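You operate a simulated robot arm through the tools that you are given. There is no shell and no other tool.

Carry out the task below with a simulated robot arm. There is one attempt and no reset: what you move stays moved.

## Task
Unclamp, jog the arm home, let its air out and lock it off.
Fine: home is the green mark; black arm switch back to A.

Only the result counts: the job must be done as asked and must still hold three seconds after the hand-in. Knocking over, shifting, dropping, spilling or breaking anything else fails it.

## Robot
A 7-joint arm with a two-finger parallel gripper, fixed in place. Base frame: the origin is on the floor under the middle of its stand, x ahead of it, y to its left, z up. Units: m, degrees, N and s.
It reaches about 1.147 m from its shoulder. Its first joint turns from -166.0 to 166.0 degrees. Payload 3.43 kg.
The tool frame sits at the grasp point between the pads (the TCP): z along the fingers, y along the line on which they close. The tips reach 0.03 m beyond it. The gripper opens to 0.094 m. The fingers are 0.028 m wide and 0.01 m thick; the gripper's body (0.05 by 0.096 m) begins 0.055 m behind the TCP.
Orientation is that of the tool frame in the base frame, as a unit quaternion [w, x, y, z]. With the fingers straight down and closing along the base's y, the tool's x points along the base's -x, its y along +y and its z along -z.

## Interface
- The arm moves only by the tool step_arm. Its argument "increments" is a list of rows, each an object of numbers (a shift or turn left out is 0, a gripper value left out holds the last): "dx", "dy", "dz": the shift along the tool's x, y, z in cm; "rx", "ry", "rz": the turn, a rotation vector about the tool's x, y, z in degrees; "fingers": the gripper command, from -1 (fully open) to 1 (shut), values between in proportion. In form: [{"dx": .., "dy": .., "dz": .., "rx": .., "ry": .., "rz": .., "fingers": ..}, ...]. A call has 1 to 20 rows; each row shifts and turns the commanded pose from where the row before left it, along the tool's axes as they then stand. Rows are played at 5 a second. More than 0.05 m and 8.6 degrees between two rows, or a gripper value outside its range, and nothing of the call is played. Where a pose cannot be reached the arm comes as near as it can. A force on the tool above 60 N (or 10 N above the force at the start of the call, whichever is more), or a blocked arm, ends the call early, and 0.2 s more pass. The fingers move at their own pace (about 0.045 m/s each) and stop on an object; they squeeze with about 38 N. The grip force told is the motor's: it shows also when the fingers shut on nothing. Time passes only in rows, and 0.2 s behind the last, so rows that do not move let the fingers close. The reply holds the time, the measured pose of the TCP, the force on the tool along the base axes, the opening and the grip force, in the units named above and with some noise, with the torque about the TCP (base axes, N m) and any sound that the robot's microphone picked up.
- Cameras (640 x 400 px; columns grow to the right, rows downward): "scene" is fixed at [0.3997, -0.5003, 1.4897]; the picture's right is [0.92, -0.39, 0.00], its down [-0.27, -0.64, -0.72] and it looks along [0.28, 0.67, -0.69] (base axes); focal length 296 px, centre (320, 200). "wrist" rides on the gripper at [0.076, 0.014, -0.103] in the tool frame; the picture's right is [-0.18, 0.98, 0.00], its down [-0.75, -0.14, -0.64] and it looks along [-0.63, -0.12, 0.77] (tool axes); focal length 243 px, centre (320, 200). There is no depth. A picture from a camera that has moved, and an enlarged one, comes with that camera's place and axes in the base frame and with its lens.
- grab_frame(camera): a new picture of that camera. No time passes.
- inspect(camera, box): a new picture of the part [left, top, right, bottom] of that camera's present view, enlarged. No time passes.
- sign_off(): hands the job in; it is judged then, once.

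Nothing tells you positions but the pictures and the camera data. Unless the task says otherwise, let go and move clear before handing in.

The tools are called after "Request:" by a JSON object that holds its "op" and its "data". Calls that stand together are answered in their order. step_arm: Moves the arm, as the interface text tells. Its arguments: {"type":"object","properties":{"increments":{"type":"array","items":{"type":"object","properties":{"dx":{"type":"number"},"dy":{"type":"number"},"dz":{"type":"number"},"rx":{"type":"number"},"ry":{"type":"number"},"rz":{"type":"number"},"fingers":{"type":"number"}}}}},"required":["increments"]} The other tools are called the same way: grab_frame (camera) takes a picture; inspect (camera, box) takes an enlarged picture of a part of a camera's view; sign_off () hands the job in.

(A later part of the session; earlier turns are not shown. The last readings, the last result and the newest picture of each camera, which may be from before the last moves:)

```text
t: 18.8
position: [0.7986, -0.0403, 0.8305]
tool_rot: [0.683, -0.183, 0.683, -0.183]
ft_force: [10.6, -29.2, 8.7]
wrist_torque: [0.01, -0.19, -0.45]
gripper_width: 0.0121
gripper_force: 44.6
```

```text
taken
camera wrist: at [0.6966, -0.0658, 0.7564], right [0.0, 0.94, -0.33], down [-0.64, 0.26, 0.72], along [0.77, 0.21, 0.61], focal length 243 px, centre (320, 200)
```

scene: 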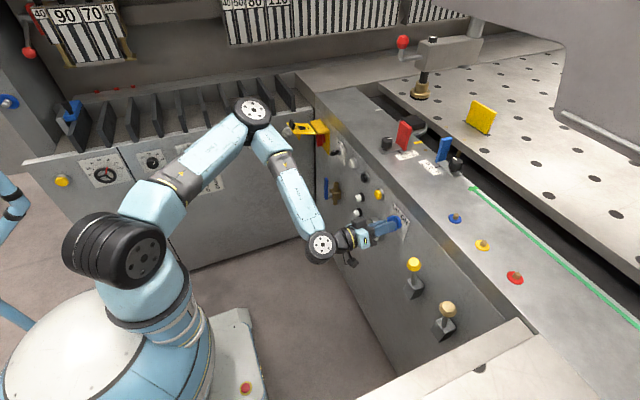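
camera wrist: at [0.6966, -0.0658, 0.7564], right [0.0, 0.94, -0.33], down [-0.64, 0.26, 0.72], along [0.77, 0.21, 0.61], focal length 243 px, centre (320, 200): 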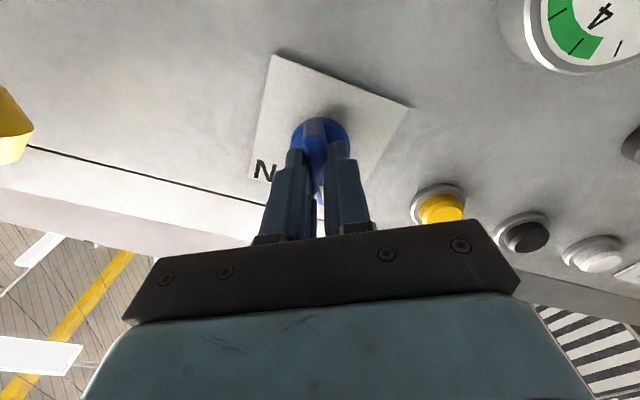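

The machine reacted: the brass collar by the slot has moved up. Let me zoom in on it.

Request:
{"op": "inspect", "data": {"camera": "scene", "box": [380, 20, 500, 150]}}

Request:
{"op": "inspect", "data": {"camera": "scene", "box": [390, 70, 460, 150]}}

Request:
{"op": "inspect", "data": {"camera": "scene", "box": [330, 170, 450, 260]}}

```text
3.08 times, centred on (440, 85) of scene
camera zoom: at [0.3997, -0.5003, 1.4897], right [0.92, -0.39, 0.0], down [-0.27, -0.64, -0.72], along [0.28, 0.67, -0.69], focal length 910 px, centre (-49, 554)
```

zoom: 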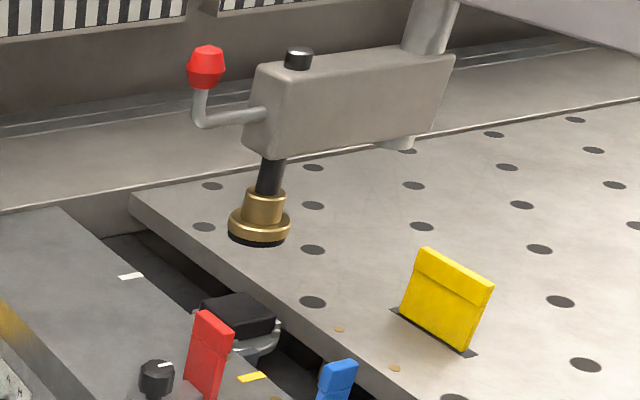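

```text
5.00 times, centred on (425, 110) of scene
camera zoom: at [0.3997, -0.5003, 1.4897], right [0.92, -0.39, 0.0], down [-0.27, -0.64, -0.72], along [0.28, 0.67, -0.69], focal length 1480 px, centre (-205, 650)
```

zoom: 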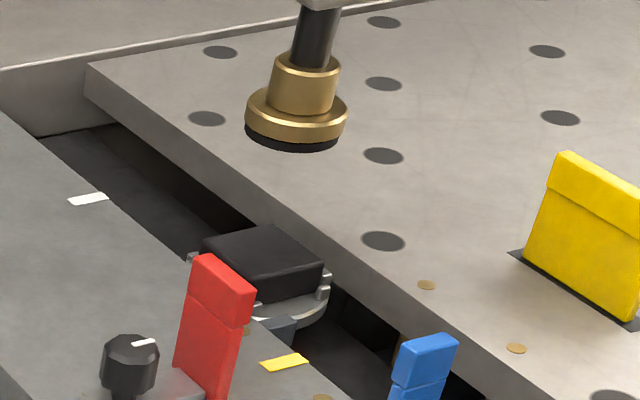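

```text
4.44 times, centred on (390, 215) of scene
camera zoom: at [0.3997, -0.5003, 1.4897], right [0.92, -0.39, 0.0], down [-0.27, -0.64, -0.72], along [0.28, 0.67, -0.69], focal length 1315 px, centre (9, 133)
```

zoom: 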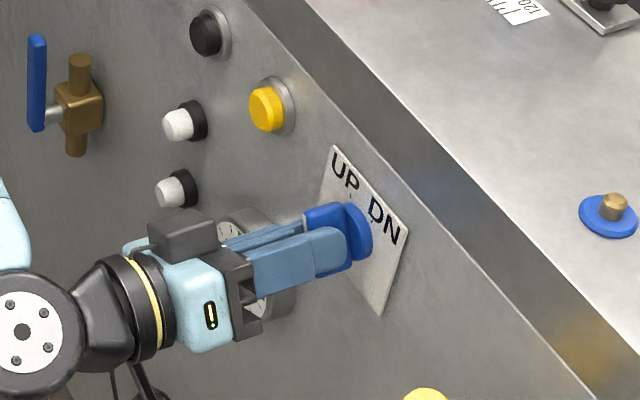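

Turning the blue switch to UP lifted the brass clamp ram off the carriage block, so the arm is unclamped. I'll let go of the switch and back off.

Request:
{"op": "step_arm", "data": {"increments": [{"fingers": -0.2}, {"fingers": -0.2}, {"fingers": -0.2}, {"fingers": -0.2}, {"dz": -2}, {"dz": -3}, {"dz": -3}, {}]}}

Request:
{"op": "grab_frame", "data": {"camera": "wrist"}}

Request:
{"op": "inspect", "data": {"camera": "scene", "box": [330, 170, 450, 260]}}

```text
t: 20.6
position: [0.7196, -0.0391, 0.8278]
tool_rot: [0.683, -0.184, 0.683, -0.182]
ft_force: [0.5, 0.3, 0.3]
wrist_torque: [0.02, 0.02, 0.02]
gripper_width: 0.0564
gripper_force: 0.1
```

```text
taken
camera wrist: at [0.6166, -0.0649, 0.7546], right [0.0, 0.94, -0.33], down [-0.64, 0.25, 0.72], along [0.77, 0.21, 0.61], focal length 243 px, centre (320, 200)
```

wrist: 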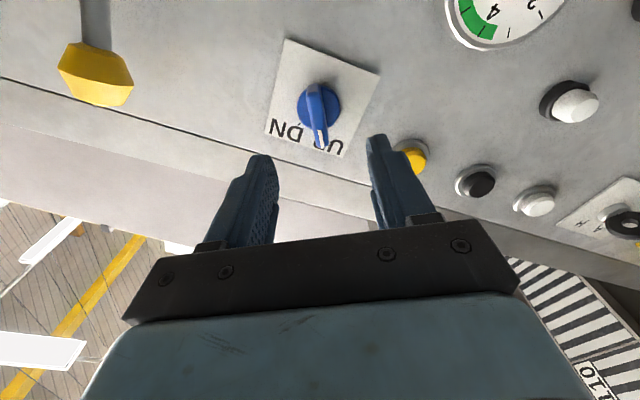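

```text
4.44 times, centred on (390, 215) of scene
camera zoom: at [0.3997, -0.5003, 1.4897], right [0.92, -0.39, 0.0], down [-0.27, -0.64, -0.72], along [0.28, 0.67, -0.69], focal length 1315 px, centre (9, 133)
```

zoom: 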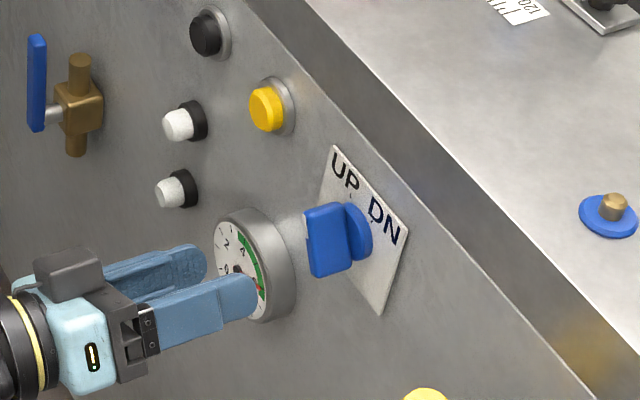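

The switch now stands at UP and stays there. Next come the jog buttons: black is near y ≈ 0.155, white y ≈ 0.235, yellow y ≈ 0.072, all at z ≈ 0.85; I'll level the gripper, close the fingers and line up with the black one.

Request:
{"op": "step_arm", "data": {"increments": [{"rz": 7.5, "dz": -1}, {"rz": 7.5, "dz": -1}, {"rz": 7.5, "fingers": 1}, {"rz": 7.5}, {"dy": 4, "dx": -1}, {"dy": 4, "dx": -1}, {"dy": 4}, {"dy": 4}, {"dy": 3}, {}]}}

Request:
{"op": "grab_frame", "data": {"camera": "wrist"}}

Request:
{"op": "grab_frame", "data": {"camera": "scene"}}

```text
t: 22.8
position: [0.6999, 0.1502, 0.8498]
tool_rot: [0.707, 0.001, 0.707, 0.0]
ft_force: [-0.4, -0.2, -1.1]
wrist_torque: [-0.01, 0.0, 0.02]
gripper_width: 0.0
gripper_force: 33.0
```

```text
taken
camera wrist: at [0.5968, 0.1652, 0.773], right [0.0, 0.98, 0.18], down [-0.64, -0.14, 0.75], along [0.77, -0.12, 0.63], focal length 243 px, centre (320, 200)
```

wrist: 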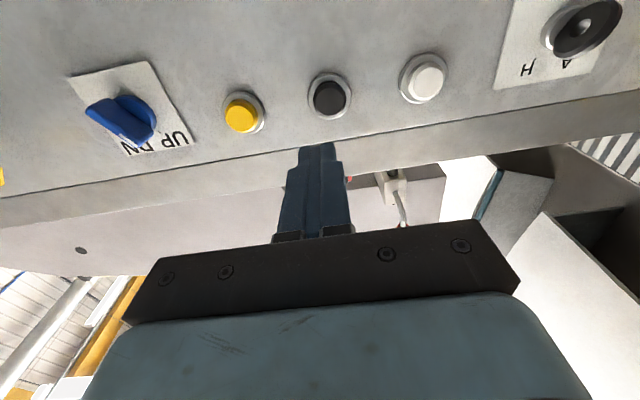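

```text
taken
```

scene: 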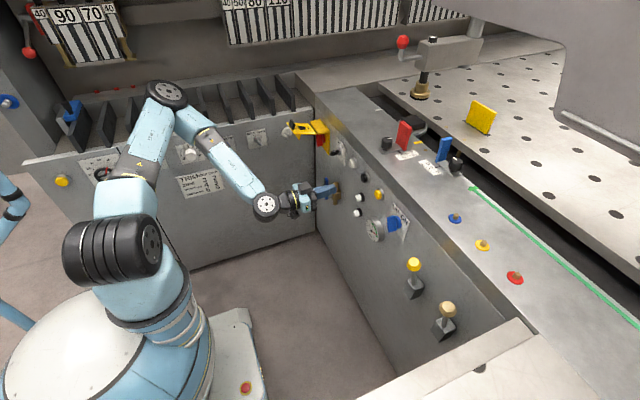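

I'm 1 cm to the side of the black button; correcting and approaching to just short of it.

Request:
{"op": "step_arm", "data": {"increments": [{"dy": 1.05, "dx": 0.4, "dz": 1}, {"dz": 3}, {"dz": 3}, {"dz": 1}, {}]}}

Request:
{"op": "inspect", "data": {"camera": "wrist", "box": [220, 40, 420, 180]}}

Request:
{"op": "inspect", "data": {"camera": "scene", "box": [310, 140, 430, 220]}}

```text
t: 24.0
position: [0.7793, 0.1618, 0.8456]
tool_rot: [0.707, 0.0, 0.707, 0.0]
ft_force: [-0.6, -0.2, -0.7]
wrist_torque: [0.0, -0.01, -0.01]
gripper_width: 0.0
gripper_force: 32.9
```

```text
2.86 times, centred on (320, 110) of wrist
camera zoom: at [0.6768, 0.1755, 0.7685], right [0.0, 0.98, 0.18], down [-0.64, -0.14, 0.75], along [0.77, -0.12, 0.63], focal length 693 px, centre (320, 457)
```

zoom: 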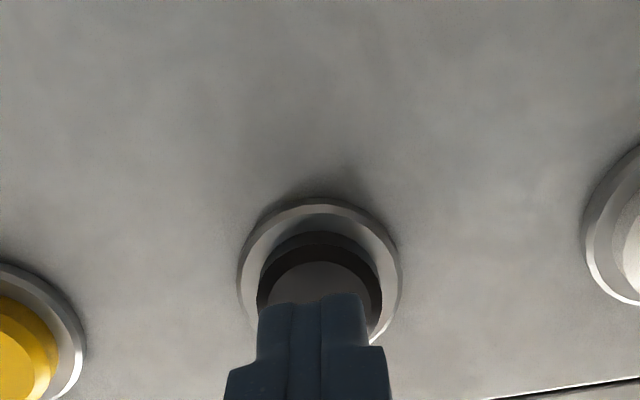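

```text
5.00 times, centred on (370, 180) of scene
camera zoom: at [0.3997, -0.5003, 1.4897], right [0.92, -0.39, 0.0], down [-0.27, -0.64, -0.72], along [0.28, 0.67, -0.69], focal length 1480 px, centre (70, 300)
```

zoom: 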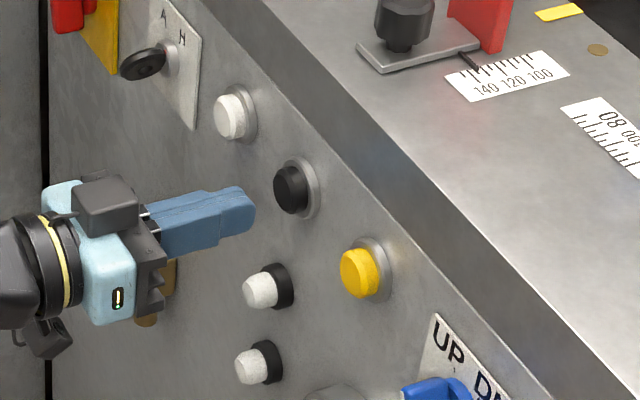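

Request:
{"op": "step_arm", "data": {"increments": [{"dz": 0.5}, {"dz": 0.4}, {"dz": 0.4}, {}]}}

Request:
{"op": "inspect", "data": {"camera": "scene", "box": [340, 20, 500, 200]}}

```text
t: 25.0
position: [0.7921, 0.1615, 0.8462]
tool_rot: [0.707, -0.001, 0.707, 0.001]
ft_force: [0.0, 1.1, 0.1]
wrist_torque: [-0.03, -0.01, -0.02]
gripper_width: 0.0
gripper_force: 33.1
```

```text
2.22 times, centred on (420, 110) of scene
camera zoom: at [0.3997, -0.5003, 1.4897], right [0.92, -0.39, 0.0], down [-0.27, -0.64, -0.72], along [0.28, 0.67, -0.69], focal length 658 px, centre (98, 400)
```

zoom: 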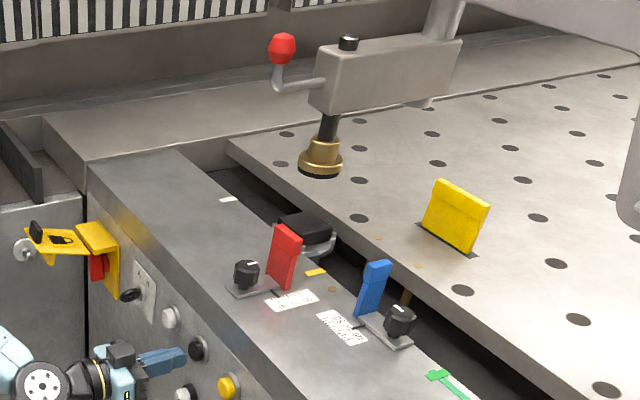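

Request:
{"op": "step_arm", "data": {"increments": [{"dz": 0.2}, {"dz": 0.2}, {"dz": 0.2}, {}]}}

Request:
{"op": "inspect", "data": {"camera": "scene", "box": [340, 20, 500, 200]}}

```text
t: 26.0
position: [0.7965, 0.1629, 0.846]
tool_rot: [0.707, 0.001, 0.707, -0.001]
ft_force: [0.5, -0.7, -0.4]
wrist_torque: [-0.01, -0.03, 0.06]
gripper_width: 0.0001
gripper_force: 32.9
```

```text
2.22 times, centred on (420, 110) of scene
camera zoom: at [0.3997, -0.5003, 1.4897], right [0.92, -0.39, 0.0], down [-0.27, -0.64, -0.72], along [0.28, 0.67, -0.69], focal length 658 px, centre (98, 400)
```

zoom: 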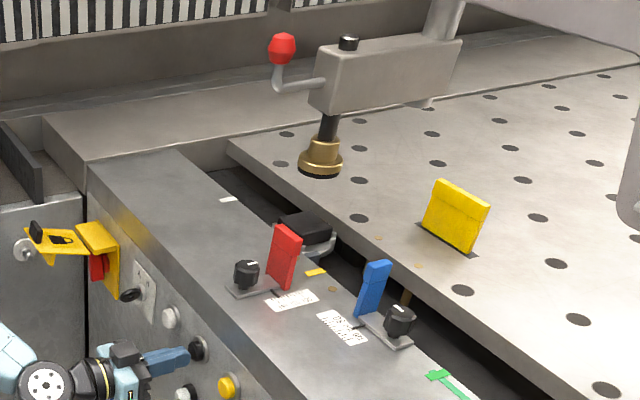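

Request:
{"op": "step_arm", "data": {"increments": [{"dz": 0.2}, {"dz": 0.2}]}}

Request:
{"op": "inspect", "data": {"camera": "wrist", "box": [270, 60, 390, 150]}}

Request:
{"op": "inspect", "data": {"camera": "scene", "box": [340, 20, 500, 200]}}

```text
t: 26.6
position: [0.8019, 0.1614, 0.8457]
tool_rot: [0.707, 0.0, 0.707, 0.0]
ft_force: [-0.4, -0.2, -0.1]
wrist_torque: [0.02, 0.0, -0.01]
gripper_width: 0.0
gripper_force: 32.7
```

```text
4.44 times, centred on (330, 105) of wrist
camera zoom: at [0.6991, 0.1764, 0.7694], right [0.0, 0.98, 0.18], down [-0.64, -0.14, 0.75], along [0.77, -0.12, 0.63], focal length 1078 px, centre (276, 622)
```

zoom: 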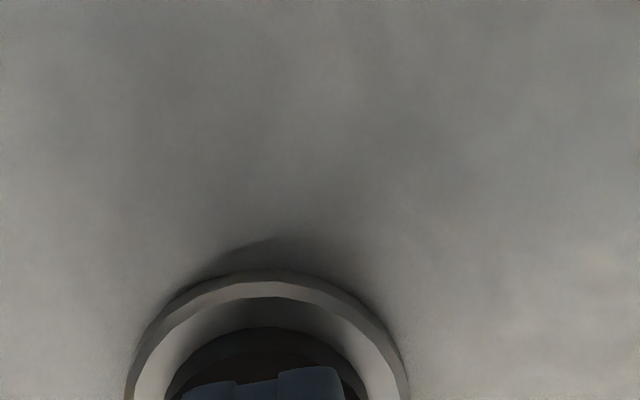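

```text
2.22 times, centred on (420, 110) of scene
camera zoom: at [0.3997, -0.5003, 1.4897], right [0.92, -0.39, 0.0], down [-0.27, -0.64, -0.72], along [0.28, 0.67, -0.69], focal length 658 px, centre (98, 400)
```

zoom: 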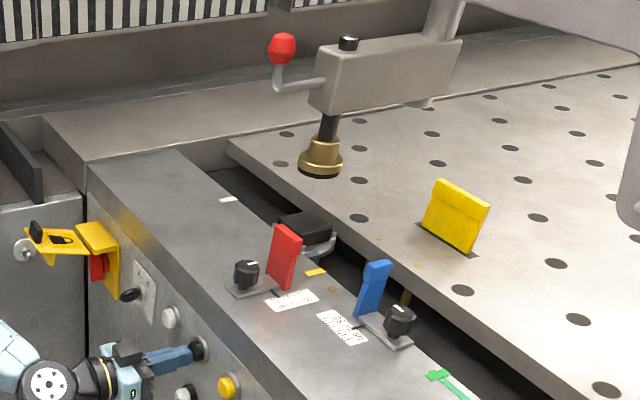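

Request:
{"op": "step_arm", "data": {"increments": [{"dz": 0.2}, {"dz": 0.2}]}}

Request:
{"op": "inspect", "data": {"camera": "scene", "box": [340, 20, 500, 200]}}

```text
t: 27.2
position: [0.8059, 0.1613, 0.8453]
tool_rot: [0.707, 0.001, 0.707, 0.0]
ft_force: [-1.5, -0.3, 0.3]
wrist_torque: [0.0, -0.04, 0.0]
gripper_width: 0.0002
gripper_force: 33.1
heard: click
```

```text
2.22 times, centred on (420, 110) of scene
camera zoom: at [0.3997, -0.5003, 1.4897], right [0.92, -0.39, 0.0], down [-0.27, -0.64, -0.72], along [0.28, 0.67, -0.69], focal length 658 px, centre (98, 400)
```

zoom: 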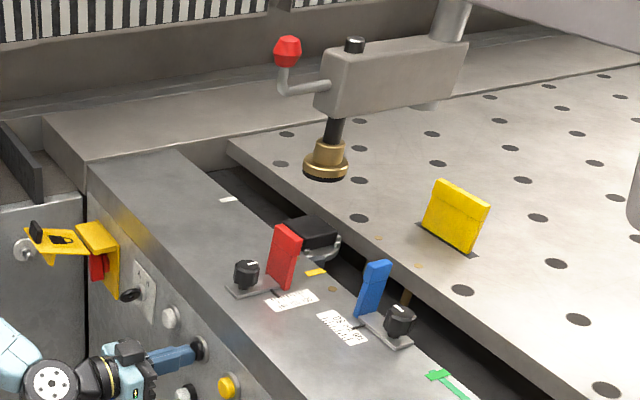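

Black jogs the arm toward the green mark (−y). I'll hold it in short bursts and track the carriage.

Request:
{"op": "step_arm", "data": {"increments": [{}, {}, {}]}}

Request:
{"op": "inspect", "data": {"camera": "scene", "box": [340, 20, 500, 200]}}

```text
t: 28.0
position: [0.8057, 0.1624, 0.8458]
tool_rot: [0.707, 0.001, 0.707, -0.001]
ft_force: [-1.5, -1.2, 0.0]
wrist_torque: [0.02, 0.0, -0.05]
gripper_width: 0.0002
gripper_force: 33.2
```

```text
2.22 times, centred on (420, 110) of scene
camera zoom: at [0.3997, -0.5003, 1.4897], right [0.92, -0.39, 0.0], down [-0.27, -0.64, -0.72], along [0.28, 0.67, -0.69], focal length 658 px, centre (98, 400)
```

zoom: 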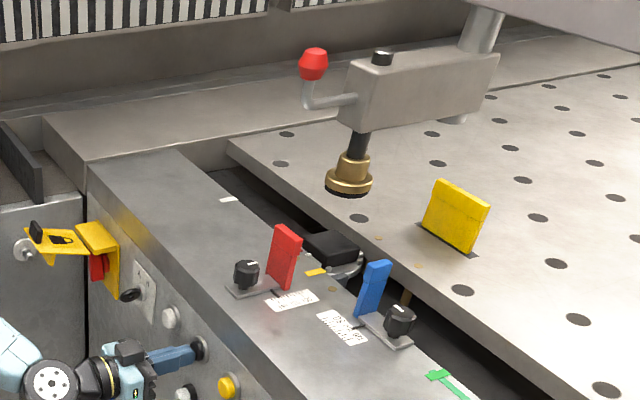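

Request:
{"op": "step_arm", "data": {"increments": [{}, {}, {}, {}, {}, {}]}}

Request:
{"op": "inspect", "data": {"camera": "scene", "box": [380, 40, 560, 240]}}

```text
t: 29.4
position: [0.8056, 0.1626, 0.8462]
tool_rot: [0.707, 0.0, 0.707, 0.0]
ft_force: [-2.2, 0.9, -0.4]
wrist_torque: [-0.04, -0.02, 0.04]
gripper_width: 0.0002
gripper_force: 33.3
```

```text
2.00 times, centred on (470, 140) of scene
camera zoom: at [0.3997, -0.5003, 1.4897], right [0.92, -0.39, 0.0], down [-0.27, -0.64, -0.72], along [0.28, 0.67, -0.69], focal length 592 px, centre (20, 320)
```

zoom: 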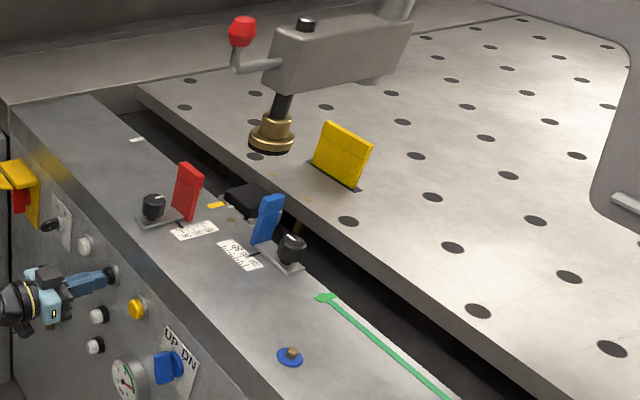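

Request:
{"op": "step_arm", "data": {"increments": [{}, {}, {}]}}

Request:
{"op": "inspect", "data": {"camera": "scene", "box": [380, 40, 560, 240]}}

```text
t: 30.2
position: [0.8066, 0.1625, 0.8459]
tool_rot: [0.707, 0.0, 0.707, 0.0]
ft_force: [-2.1, 0.6, 0.7]
wrist_torque: [0.01, 0.0, 0.01]
gripper_width: 0.0002
gripper_force: 33.0
```

```text
2.00 times, centred on (470, 140) of scene
camera zoom: at [0.3997, -0.5003, 1.4897], right [0.92, -0.39, 0.0], down [-0.27, -0.64, -0.72], along [0.28, 0.67, -0.69], focal length 592 px, centre (20, 320)
```

zoom: 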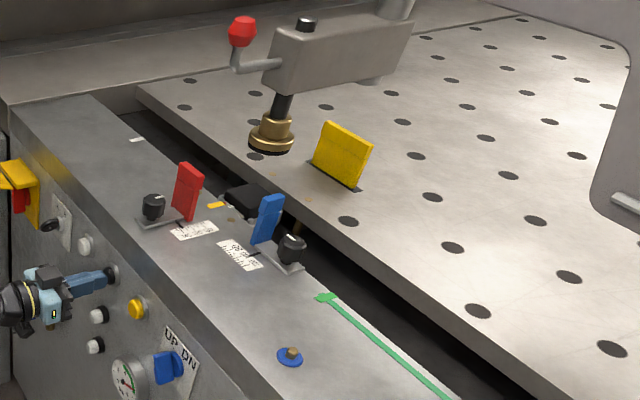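

The arm has stopped at the yellow mark although the button is still held. I'll check the lamps and gauge, then release and press again.

Request:
{"op": "inspect", "data": {"camera": "scene", "box": [330, 170, 450, 260]}}

Request:
{"op": "inspect", "data": {"camera": "scene", "box": [400, 100, 500, 200]}}

Request:
{"op": "step_arm", "data": {"increments": [{"dz": -0.5}, {"dz": -0.5}, {"dz": -0.5}, {}]}}

Request:
{"op": "inspect", "data": {"camera": "scene", "box": [380, 40, 560, 240]}}

```text
4.44 times, centred on (390, 215) of scene
camera zoom: at [0.3997, -0.5003, 1.4897], right [0.92, -0.39, 0.0], down [-0.27, -0.64, -0.72], along [0.28, 0.67, -0.69], focal length 1315 px, centre (9, 133)
```

zoom: 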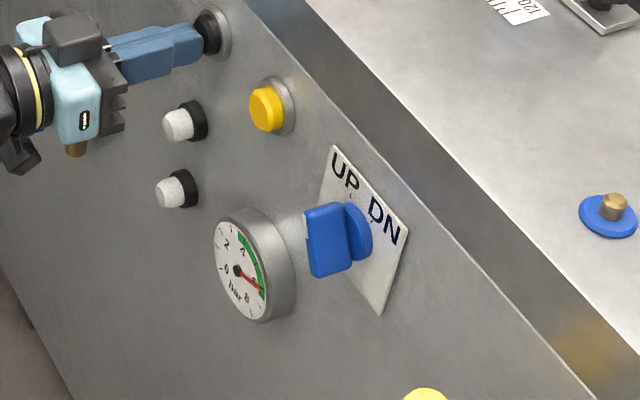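

```text
4.00 times, centred on (450, 150) of scene
camera zoom: at [0.3997, -0.5003, 1.4897], right [0.92, -0.39, 0.0], down [-0.27, -0.64, -0.72], along [0.28, 0.67, -0.69], focal length 1184 px, centre (-200, 400)
```

zoom: 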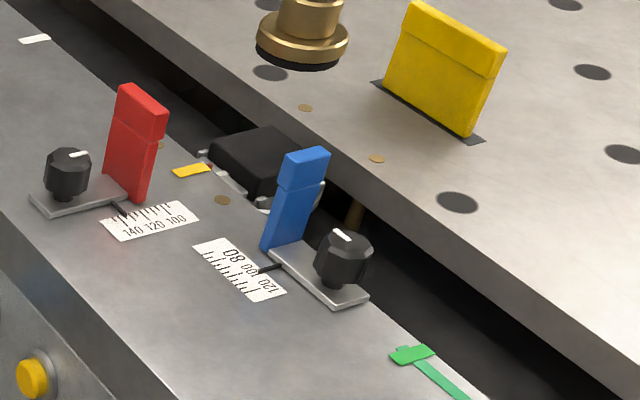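

```text
t: 31.2
position: [0.7913, 0.1619, 0.8458]
tool_rot: [0.707, 0.0, 0.707, 0.0]
ft_force: [0.1, 0.2, -0.1]
wrist_torque: [0.01, -0.02, -0.01]
gripper_width: 0.0
gripper_force: 32.3
```

```text
2.00 times, centred on (470, 140) of scene
camera zoom: at [0.3997, -0.5003, 1.4897], right [0.92, -0.39, 0.0], down [-0.27, -0.64, -0.72], along [0.28, 0.67, -0.69], focal length 592 px, centre (20, 320)
```

zoom: 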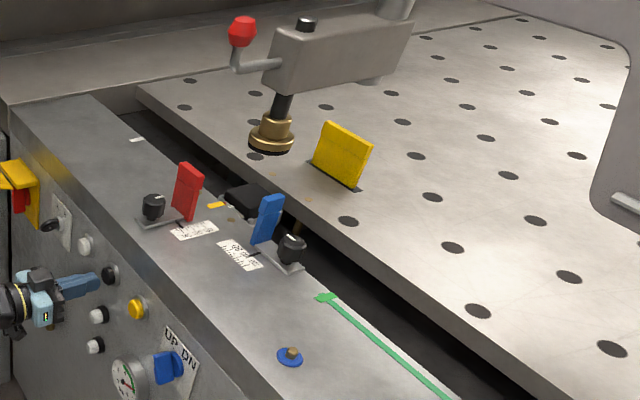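

Request:
{"op": "step_arm", "data": {"increments": [{"dz": 0.5}, {"dz": 0.5}, {"dz": 0.5}, {}]}}

Request:
{"op": "inspect", "data": {"camera": "scene", "box": [380, 40, 560, 240]}}

```text
t: 32.2
position: [0.8061, 0.1616, 0.8459]
tool_rot: [0.707, 0.0, 0.707, 0.0]
ft_force: [-2.2, -0.6, 0.2]
wrist_torque: [0.01, 0.01, -0.02]
gripper_width: 0.0001
gripper_force: 32.7
heard: click
```

```text
2.00 times, centred on (470, 140) of scene
camera zoom: at [0.3997, -0.5003, 1.4897], right [0.92, -0.39, 0.0], down [-0.27, -0.64, -0.72], along [0.28, 0.67, -0.69], focal length 592 px, centre (20, 320)
```

zoom: 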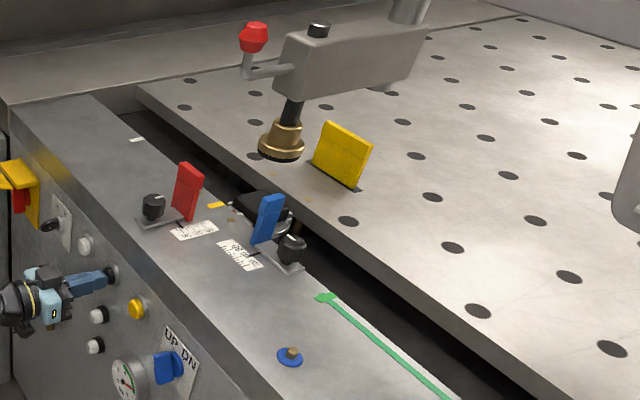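

A new press moves it again. I'll hold on and see where this one stops.

Request:
{"op": "step_arm", "data": {"increments": [{}, {}, {}, {}, {}, {}, {}]}}

Request:
{"op": "inspect", "data": {"camera": "scene", "box": [380, 40, 560, 240]}}

```text
t: 33.8
position: [0.8054, 0.1624, 0.8465]
tool_rot: [0.707, 0.001, 0.707, -0.001]
ft_force: [-1.6, -0.4, -0.5]
wrist_torque: [0.01, 0.0, -0.03]
gripper_width: 0.0003
gripper_force: 33.0
```

```text
2.00 times, centred on (470, 140) of scene
camera zoom: at [0.3997, -0.5003, 1.4897], right [0.92, -0.39, 0.0], down [-0.27, -0.64, -0.72], along [0.28, 0.67, -0.69], focal length 592 px, centre (20, 320)
```

zoom: 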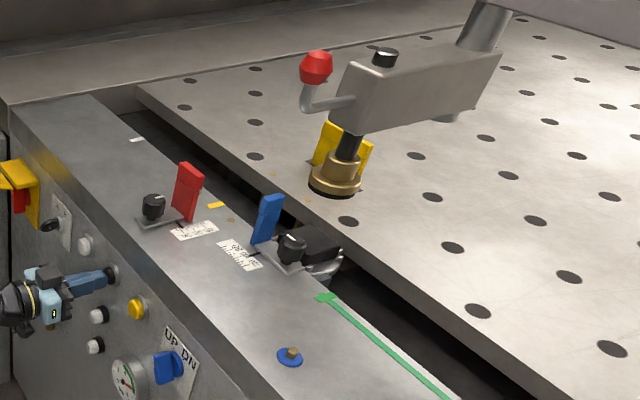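

Request:
{"op": "step_arm", "data": {"increments": [{}, {}]}}

Request:
{"op": "inspect", "data": {"camera": "scene", "box": [380, 40, 560, 240]}}

```text
t: 34.4
position: [0.8049, 0.161, 0.8458]
tool_rot: [0.707, 0.0, 0.707, -0.001]
ft_force: [-1.6, -0.2, 0.5]
wrist_torque: [0.01, -0.01, -0.06]
gripper_width: 0.0002
gripper_force: 32.8
```

```text
2.00 times, centred on (470, 140) of scene
camera zoom: at [0.3997, -0.5003, 1.4897], right [0.92, -0.39, 0.0], down [-0.27, -0.64, -0.72], along [0.28, 0.67, -0.69], focal length 592 px, centre (20, 320)
```

zoom: 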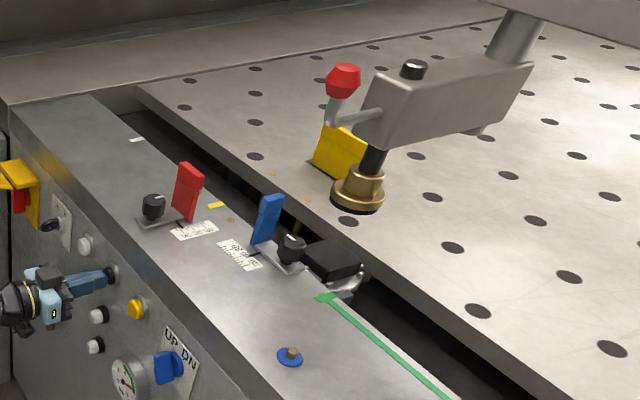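

Request:
{"op": "step_arm", "data": {"increments": [{}]}}

Request:
{"op": "inspect", "data": {"camera": "scene", "box": [440, 80, 560, 220]}}

```text
t: 34.8
position: [0.8065, 0.1611, 0.8471]
tool_rot: [0.707, 0.0, 0.707, 0.0]
ft_force: [-2.2, 0.2, 0.6]
wrist_torque: [-0.02, -0.01, 0.0]
gripper_width: 0.0
gripper_force: 32.9
```

```text
2.86 times, centred on (500, 150) of scene
camera zoom: at [0.3997, -0.5003, 1.4897], right [0.92, -0.39, 0.0], down [-0.27, -0.64, -0.72], along [0.28, 0.67, -0.69], focal length 846 px, centre (-194, 343)
```

zoom: 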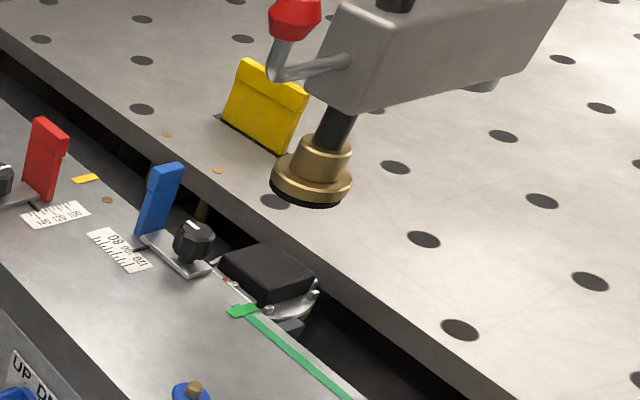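

Request:
{"op": "step_arm", "data": {"increments": [{}]}}

Request:
{"op": "inspect", "data": {"camera": "scene", "box": [440, 140, 520, 220]}}

```text
t: 35.2
position: [0.8046, 0.1618, 0.8454]
tool_rot: [0.707, 0.0, 0.707, 0.0]
ft_force: [-0.9, 0.0, 0.2]
wrist_torque: [0.02, -0.01, -0.02]
gripper_width: 0.0
gripper_force: 33.0
```

```text
5.00 times, centred on (480, 180) of scene
camera zoom: at [0.3997, -0.5003, 1.4897], right [0.92, -0.39, 0.0], down [-0.27, -0.64, -0.72], along [0.28, 0.67, -0.69], focal length 1480 px, centre (-480, 300)
```

zoom: 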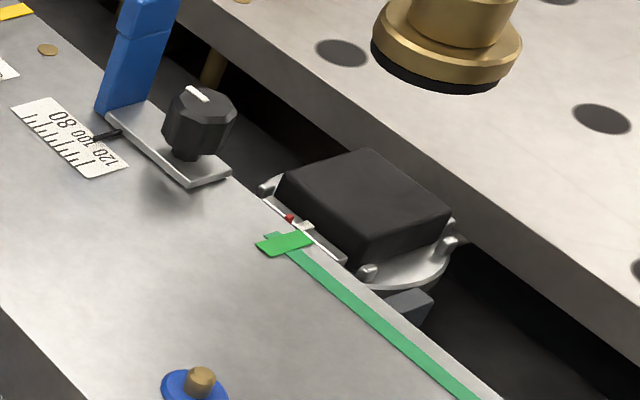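

Request:
{"op": "step_arm", "data": {"increments": [{}]}}

Request:
{"op": "inspect", "data": {"camera": "scene", "box": [440, 140, 520, 220]}}

Request:
{"op": "inspect", "data": {"camera": "scene", "box": [455, 165, 495, 205]}}

```text
t: 35.6
position: [0.806, 0.1617, 0.8458]
tool_rot: [0.707, 0.001, 0.707, -0.001]
ft_force: [-1.8, 0.0, -0.5]
wrist_torque: [0.02, 0.0, -0.01]
gripper_width: 0.0
gripper_force: 33.6
```

```text
5.00 times, centred on (480, 180) of scene
camera zoom: at [0.3997, -0.5003, 1.4897], right [0.92, -0.39, 0.0], down [-0.27, -0.64, -0.72], along [0.28, 0.67, -0.69], focal length 1480 px, centre (-480, 300)
```

zoom: 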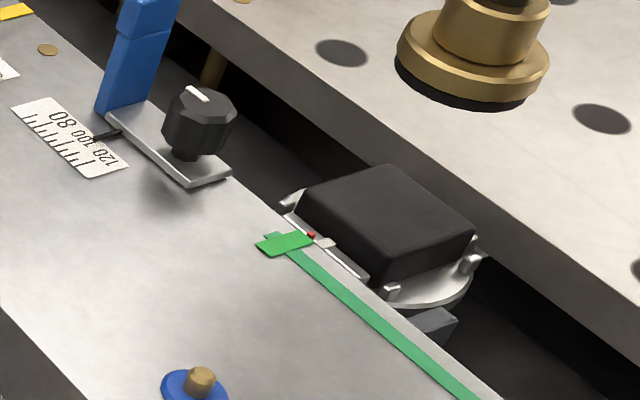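

```text
10.00 times, centred on (475, 185) of scene
camera zoom: at [0.3997, -0.5003, 1.4897], right [0.92, -0.39, 0.0], down [-0.27, -0.64, -0.72], along [0.28, 0.67, -0.69], focal length 2959 px, centre (-1230, 350)
```

zoom: 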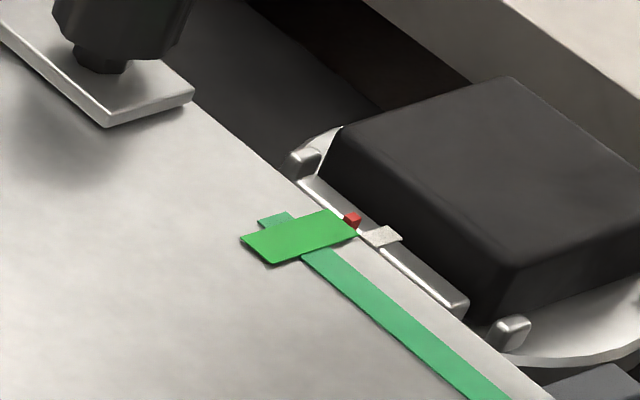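

The red index on the carriage now sits right on the green mark. I'll release the button and check that it stays.

Request:
{"op": "step_arm", "data": {"increments": [{"dz": -1}, {"dz": -2}, {"dz": -3}, {"dz": -3}, {}]}}

Request:
{"op": "inspect", "data": {"camera": "scene", "box": [455, 165, 495, 205]}}

Request:
{"op": "grab_frame", "data": {"camera": "scene"}}

Request:
{"op": "grab_frame", "data": {"camera": "wrist"}}

```text
t: 36.8
position: [0.7158, 0.1606, 0.8445]
tool_rot: [0.707, 0.0, 0.708, 0.0]
ft_force: [0.6, -0.9, -0.6]
wrist_torque: [-0.01, 0.01, 0.05]
gripper_width: 0.0
gripper_force: 33.0
```

```text
10.00 times, centred on (475, 185) of scene
camera zoom: at [0.3997, -0.5003, 1.4897], right [0.92, -0.39, 0.0], down [-0.27, -0.64, -0.72], along [0.28, 0.67, -0.69], focal length 2959 px, centre (-1230, 350)
```

zoom: 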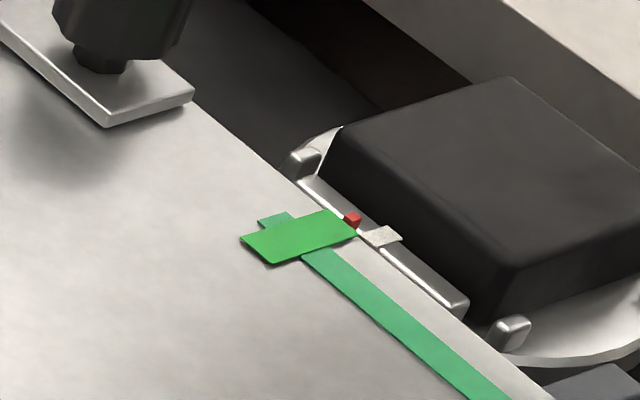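

```text
taken
```

scene: 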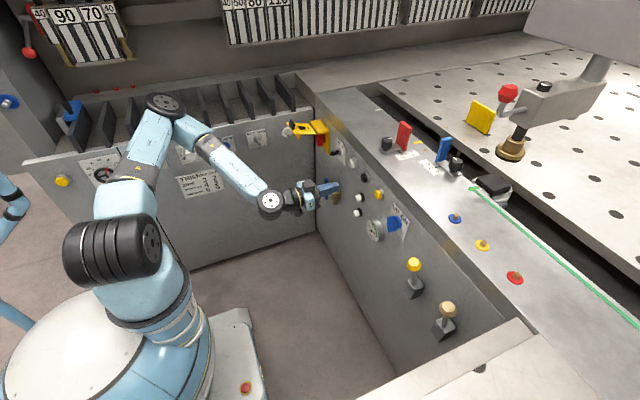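

```text
taken
camera wrist: at [0.6135, 0.1751, 0.7689], right [0.0, 0.98, 0.18], down [-0.64, -0.14, 0.75], along [0.77, -0.12, 0.63], focal length 243 px, centre (320, 200)
```

wrist: 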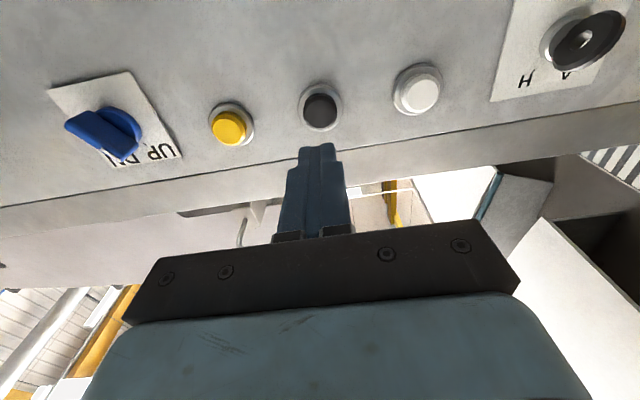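

The carriage holds. To be sure of the alignment without parallax, I'll raise the camera and look at the index from straight in front of the green mark (y ≈ −0.1).

Request:
{"op": "step_arm", "data": {"increments": [{"dx": -4.5, "dy": -3.2, "dz": -1}, {"dx": -4.5, "dy": -3.2, "dz": -1}, {"dx": -4.5, "dy": -3.2}, {"dx": -4.5, "dy": -3.2}, {"dx": -4.5, "dy": -3.2}, {"dx": -4.5, "dy": -3.2}, {"dx": -4.5, "dy": -3.2}, {"dx": -3, "dy": -3.2}, {"ry": 7.5}, {"ry": 7.5}, {"ry": 7.5}, {"ry": 7.5}, {"ry": 7.5}, {"ry": 7.5}, {}]}}

Request:
{"op": "grab_frame", "data": {"camera": "wrist"}}

```text
refused: row 1 steps farther than a row can; nothing moved
```

```text
taken
camera wrist: at [0.6135, 0.1751, 0.7689], right [0.0, 0.98, 0.18], down [-0.64, -0.14, 0.75], along [0.77, -0.12, 0.63], focal length 243 px, centre (320, 200)
```

wrist: 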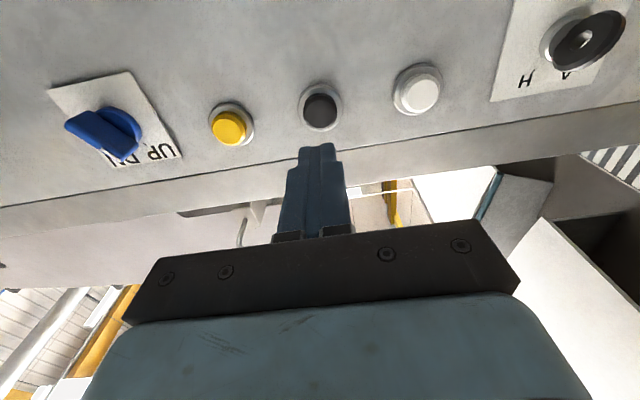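

The row was too long (over 5 cm in total), so I'll split it into smaller steps.

Request:
{"op": "step_arm", "data": {"increments": [{"dx": -3.8, "dy": -2.6, "dz": -1}, {"dx": -3.8, "dy": -2.6, "dz": -1}, {"dx": -3.8, "dy": -2.6}, {"dx": -3.8, "dy": -2.6}, {"dx": -3.8, "dy": -2.6}, {"dx": -3.8, "dy": -2.6}, {"dx": -3.8, "dy": -2.6}, {"dx": -3.8, "dy": -2.6}, {"dx": -3.8, "dy": -2.6}, {"dx": -3.8, "dy": -2.6}, {"ry": 7.5}, {"ry": 7.5}, {"ry": 7.5}, {"ry": 7.5}, {"ry": 7.5}, {"ry": 7.5}, {}]}}

Request:
{"op": "grab_frame", "data": {"camera": "wrist"}}

```text
t: 40.4
position: [0.7155, -0.0944, 1.2252]
tool_rot: [0.382, 0.0, 0.924, 0.0]
ft_force: [-0.1, -0.5, 0.4]
wrist_torque: [0.02, 0.02, -0.03]
gripper_width: 0.0
gripper_force: 33.1
out of reach, approached as far as the arm can: row 3, 4
```

```text
taken
camera wrist: at [0.5893, -0.0796, 1.2428], right [0.13, 0.98, 0.13], down [0.08, -0.14, 0.99], along [0.99, -0.12, -0.1], focal length 243 px, centre (320, 200)
```

wrist: 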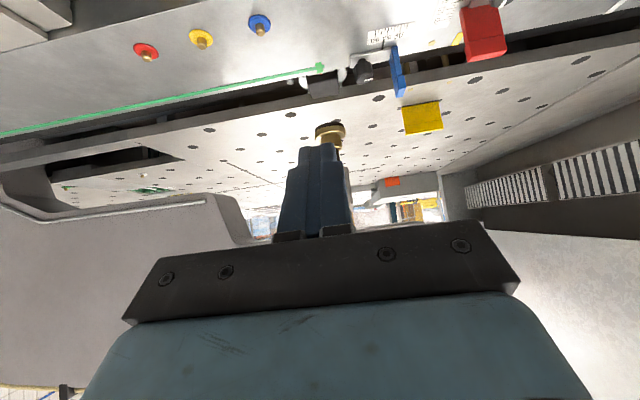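

Request:
{"op": "inspect", "data": {"camera": "wrist", "box": [270, 50, 380, 120]}}

Request:
{"op": "inspect", "data": {"camera": "wrist", "box": [300, 55, 350, 90]}}

```text
5.71 times, centred on (325, 85) of wrist
camera zoom: at [0.5893, -0.0796, 1.2428], right [0.13, 0.98, 0.13], down [0.08, -0.14, 0.99], along [0.99, -0.12, -0.1], focal length 1386 px, centre (291, 857)
```

zoom: 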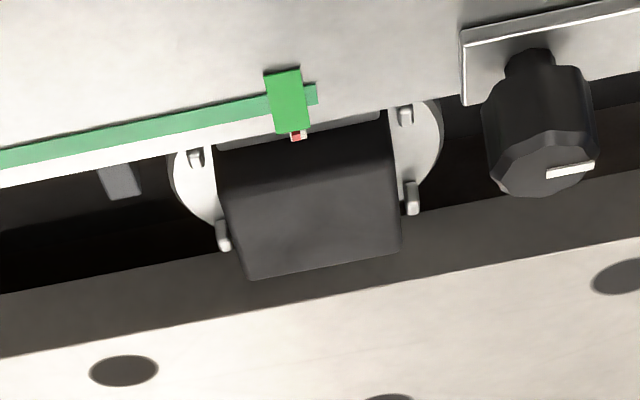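

```text
11.43 times, centred on (325, 72) of wrist
camera zoom: at [0.5893, -0.0796, 1.2428], right [0.13, 0.98, 0.13], down [0.08, -0.14, 0.99], along [0.99, -0.12, -0.1], focal length 2773 px, centre (263, 1657)
```

zoom: 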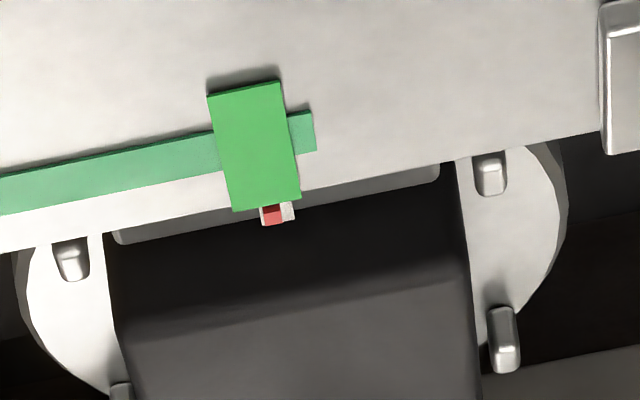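

From straight ahead the index chip lines up with the green mark within about 2 mm, so the arm is home. Next I'll look closely at the ball valve, the key and the isolator with its padlock cover.

Request:
{"op": "step_arm", "data": {"increments": [{"dx": 2.6, "dy": 3.5, "dz": 1.4}, {"dx": 2.6, "dy": 3.5, "dz": 1.4}, {"dx": 2.6, "dy": 3.5, "dz": 1.4}, {"dx": 2.6, "dy": 3.5, "dz": 1.4}, {"dx": 2.6, "dy": 3.5, "dz": 1.4}, {"dx": 2.6, "dy": 3.5, "dz": 1.4}, {"dx": 2.6, "dy": 3.5, "dz": 1.4}, {"dx": 2.6, "dy": 3.5, "dz": 1.4}, {"dx": 2.6, "dy": 3.5, "dz": 1.4}, {"dx": 2.6, "dy": 3.5, "dz": 1.4}, {"dx": 2.6, "dy": 3.5, "dz": 1.4}, {"dx": 2.6, "dy": 3.5, "dz": 1.4}, {}]}}

Request:
{"op": "grab_frame", "data": {"camera": "wrist"}}

Request:
{"op": "inspect", "data": {"camera": "wrist", "box": [240, 0, 420, 120]}}

Request:
{"op": "inspect", "data": {"camera": "wrist", "box": [380, 40, 600, 180]}}

```text
t: 43.2
position: [0.6146, 0.327, 0.8856]
tool_rot: [0.382, 0.001, 0.924, 0.0]
ft_force: [0.6, -0.6, -0.4]
wrist_torque: [0.02, -0.01, -0.03]
gripper_width: 0.0002
gripper_force: 33.5
```

```text
taken
camera wrist: at [0.4887, 0.3406, 0.9033], right [0.13, 0.98, 0.13], down [0.08, -0.14, 0.99], along [0.99, -0.12, -0.1], focal length 243 px, centre (320, 200)
```

wrist: 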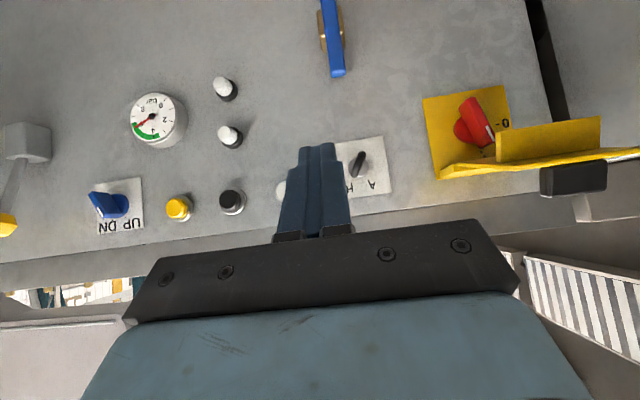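

```text
3.33 times, centred on (330, 60) of wrist
camera zoom: at [0.4887, 0.3406, 0.9033], right [0.13, 0.98, 0.13], down [0.08, -0.14, 0.99], along [0.99, -0.12, -0.1], focal length 809 px, centre (287, 667)
```

zoom: 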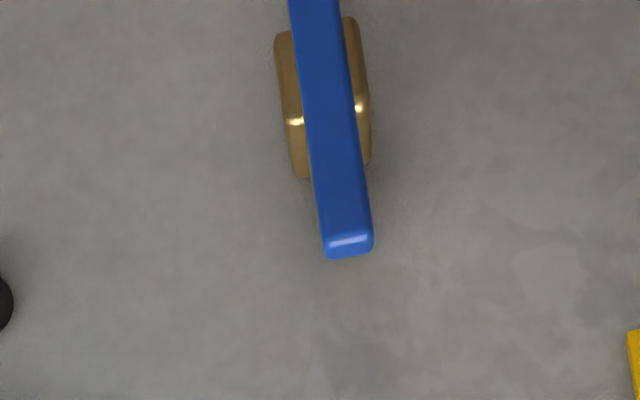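

```text
2.86 times, centred on (490, 110) of wrist
camera zoom: at [0.4887, 0.3406, 0.9033], right [0.13, 0.98, 0.13], down [0.08, -0.14, 0.99], along [0.99, -0.12, -0.1], focal length 693 px, centre (-166, 457)
```

zoom: 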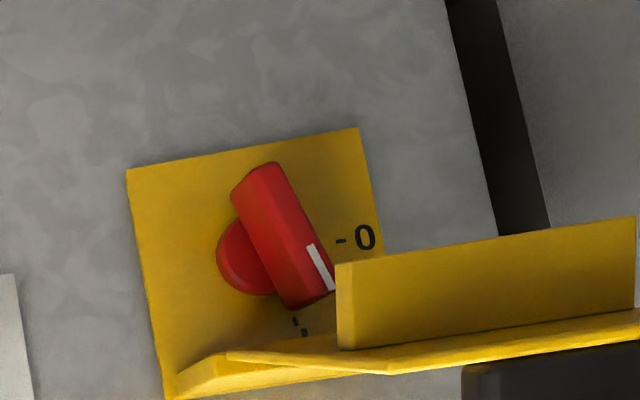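

The valve handle (blue) stands upright from a pivot near (0.78, 0.345, 0.635), in line with its pipe (open); the isolator's white line points to I, with 0 on the left. Air first: I'll bring the closed fingertips beside the handle.

Request:
{"op": "step_arm", "data": {"increments": [{"ry": -7.5, "dy": 1, "dz": 1}, {"ry": -7.5, "dy": 1, "dz": 1}, {"ry": -7.5, "dy": 1, "dz": 1}, {"ry": -7.5, "dy": 1, "dz": 1}, {"ry": -7.5, "dy": 1, "dz": 1}, {"ry": -7.5, "dy": 1, "dz": 1}, {}]}}

Request:
{"op": "grab_frame", "data": {"camera": "wrist"}}

```text
t: 44.8
position: [0.6676, 0.4583, 0.9497]
tool_rot: [0.706, 0.001, 0.708, -0.006]
ft_force: [0.5, -0.9, -1.2]
wrist_torque: [0.01, 0.04, 0.02]
gripper_width: 0.0001
gripper_force: 32.8
out of reach, approached as far as the arm can: row 1, 2, 3, 4, 5, 6
```

```text
taken
camera wrist: at [0.5649, 0.4731, 0.875], right [0.01, 0.98, 0.18], down [-0.64, -0.13, 0.76], along [0.77, -0.12, 0.63], focal length 243 px, centre (320, 200)
```

wrist: 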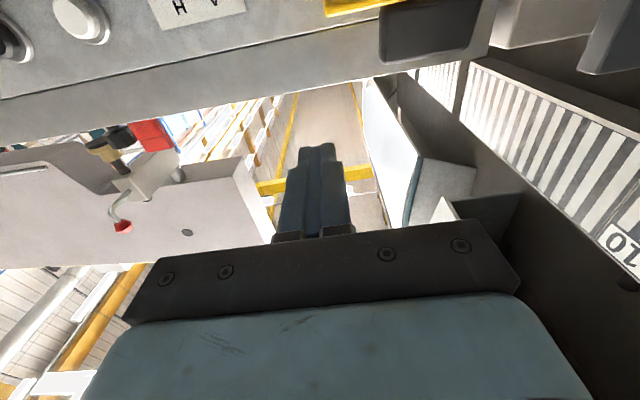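

The arm could not follow that and drifted up and left of the goal. Let me look at the scene before moving on.

Request:
{"op": "grab_frame", "data": {"camera": "scene"}}

Request:
{"op": "step_arm", "data": {"increments": [{}]}}

```text
taken
```

scene: 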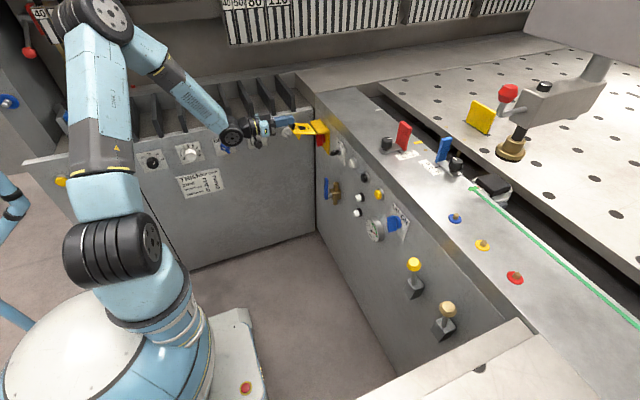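

```text
t: 45.2
position: [0.6665, 0.458, 0.9511]
tool_rot: [0.705, -0.001, 0.709, -0.006]
ft_force: [0.3, -0.1, -0.1]
wrist_torque: [0.02, -0.01, -0.01]
gripper_width: 0.0
gripper_force: 32.6
```

Request:
{"op": "step_arm", "data": {"increments": [{"dy": -4}, {"dy": -4, "dz": 1}, {"dz": 2}, {"dx": 4}, {"dx": 4}, {"dx": 4}, {"dx": 4}, {}]}}

Request:
{"op": "grab_frame", "data": {"camera": "wrist"}}

Request:
{"op": "grab_frame", "data": {"camera": "scene"}}

```text
t: 47.0
position: [0.7004, 0.4878, 0.9114]
tool_rot: [0.705, 0.001, 0.709, -0.009]
ft_force: [-0.5, -0.2, -0.7]
wrist_torque: [0.02, 0.0, 0.01]
gripper_width: 0.0
gripper_force: 33.5
out of reach, approached as far as the arm can: row 1, 2, 3, 4, 5, 6, 7
```

```text
taken
camera wrist: at [0.5976, 0.5029, 0.8357], right [0.01, 0.98, 0.17], down [-0.64, -0.13, 0.76], along [0.77, -0.12, 0.63], focal length 243 px, centre (320, 200)
```

wrist: 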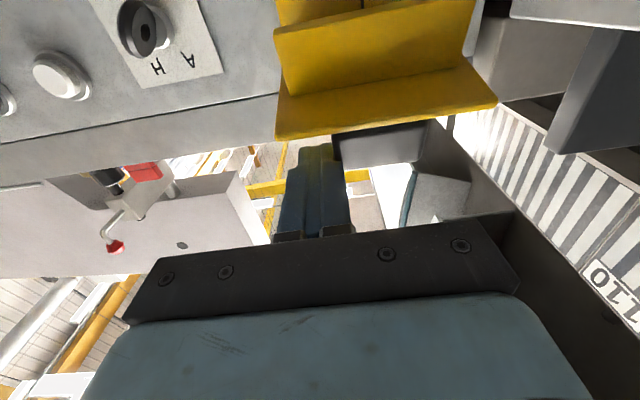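

```text
taken
```

scene: 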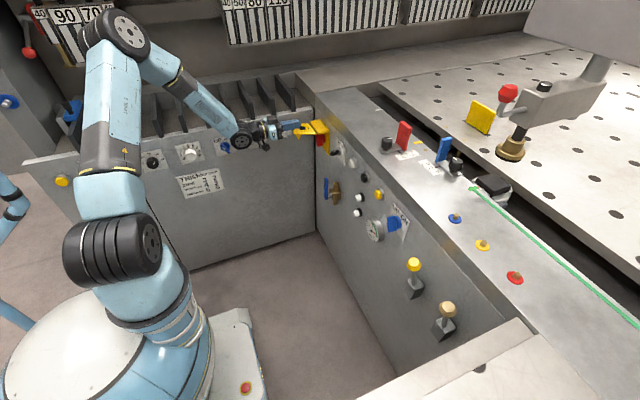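

Request:
{"op": "inspect", "data": {"camera": "scene", "box": [240, 95, 360, 175]}}

```text
5.00 times, centred on (300, 135) of scene
camera zoom: at [0.3997, -0.5003, 1.4897], right [0.92, -0.39, 0.0], down [-0.27, -0.64, -0.72], along [0.28, 0.67, -0.69], focal length 1480 px, centre (420, 525)
```

zoom: 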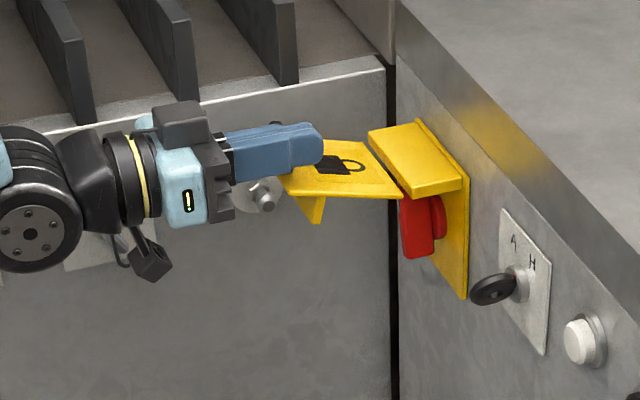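

The fingers hover just above the open yellow flap; I'll lift away, tilt back and return to a comfortable posture before trying again.

Request:
{"op": "step_arm", "data": {"increments": [{"dx": -3}, {"dx": -4}, {"dx": -4}, {}]}}

Request:
{"op": "inspect", "data": {"camera": "scene", "box": [220, 65, 400, 185]}}

```text
t: 48.0
position: [0.701, 0.4881, 1.0216]
tool_rot: [0.706, 0.0, 0.708, 0.0]
ft_force: [0.5, -0.3, -0.2]
wrist_torque: [0.01, 0.0, 0.01]
gripper_width: 0.0
gripper_force: 32.9
```

```text
3.33 times, centred on (310, 125) of scene
camera zoom: at [0.3997, -0.5003, 1.4897], right [0.92, -0.39, 0.0], down [-0.27, -0.64, -0.72], along [0.28, 0.67, -0.69], focal length 986 px, centre (353, 450)
```

zoom: 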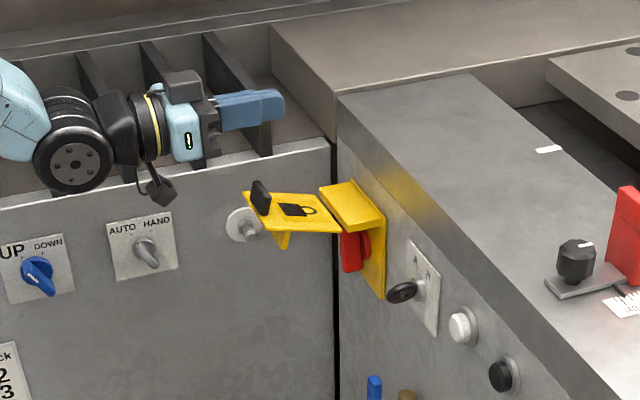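

Request:
{"op": "step_arm", "data": {"increments": [{"dy": -3, "dz": 1}, {"dy": -3, "dz": 1}]}}

```text
t: 48.6
position: [0.72, 0.4304, 1.0224]
tool_rot: [0.707, -0.002, 0.707, 0.001]
ft_force: [-0.6, 0.3, -0.6]
wrist_torque: [0.02, -0.04, -0.07]
gripper_width: 0.0
gripper_force: 33.2
```

Request:
{"op": "step_arm", "data": {"increments": [{"dy": -3}, {"dy": -2.3}, {"dx": 2}, {"dx": 2}]}}

```text
t: 49.6
position: [0.72, 0.3936, 1.0096]
tool_rot: [0.706, 0.0, 0.708, -0.005]
ft_force: [-0.5, 0.1, 0.0]
wrist_torque: [0.05, -0.01, -0.01]
gripper_width: 0.0003
gripper_force: 33.8
out of reach, approached as far as the arm can: row 3, 4
```

Request:
{"op": "step_arm", "data": {"increments": [{"dx": -1}, {"dy": -4}, {"dy": -4}, {"dy": -4}, {"dy": -4}, {"dy": -4}, {"dx": 3}, {"dx": 3}, {"dx": 3}, {"dx": 3}, {"dx": 3}]}}

Request:
{"op": "grab_frame", "data": {"camera": "scene"}}

```text
t: 52.0
position: [0.6904, 0.2619, 1.075]
tool_rot: [0.706, -0.001, 0.708, -0.003]
ft_force: [0.1, 0.2, 0.0]
wrist_torque: [0.02, -0.03, -0.02]
gripper_width: 0.0
gripper_force: 33.2
out of reach, approached as far as the arm can: row 2, 3, 4, 5, 6, 7, 8, 9, 10, 11
```

```text
taken
```

scene: 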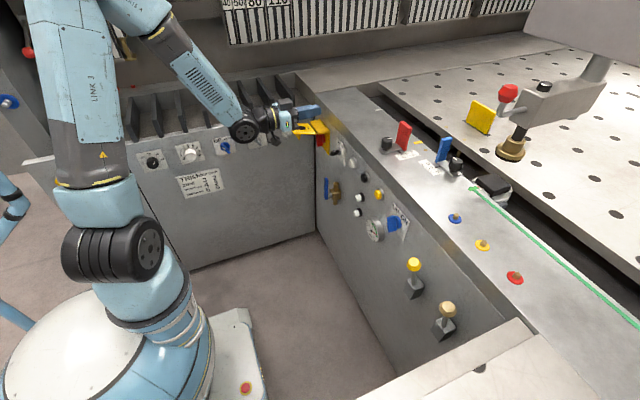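

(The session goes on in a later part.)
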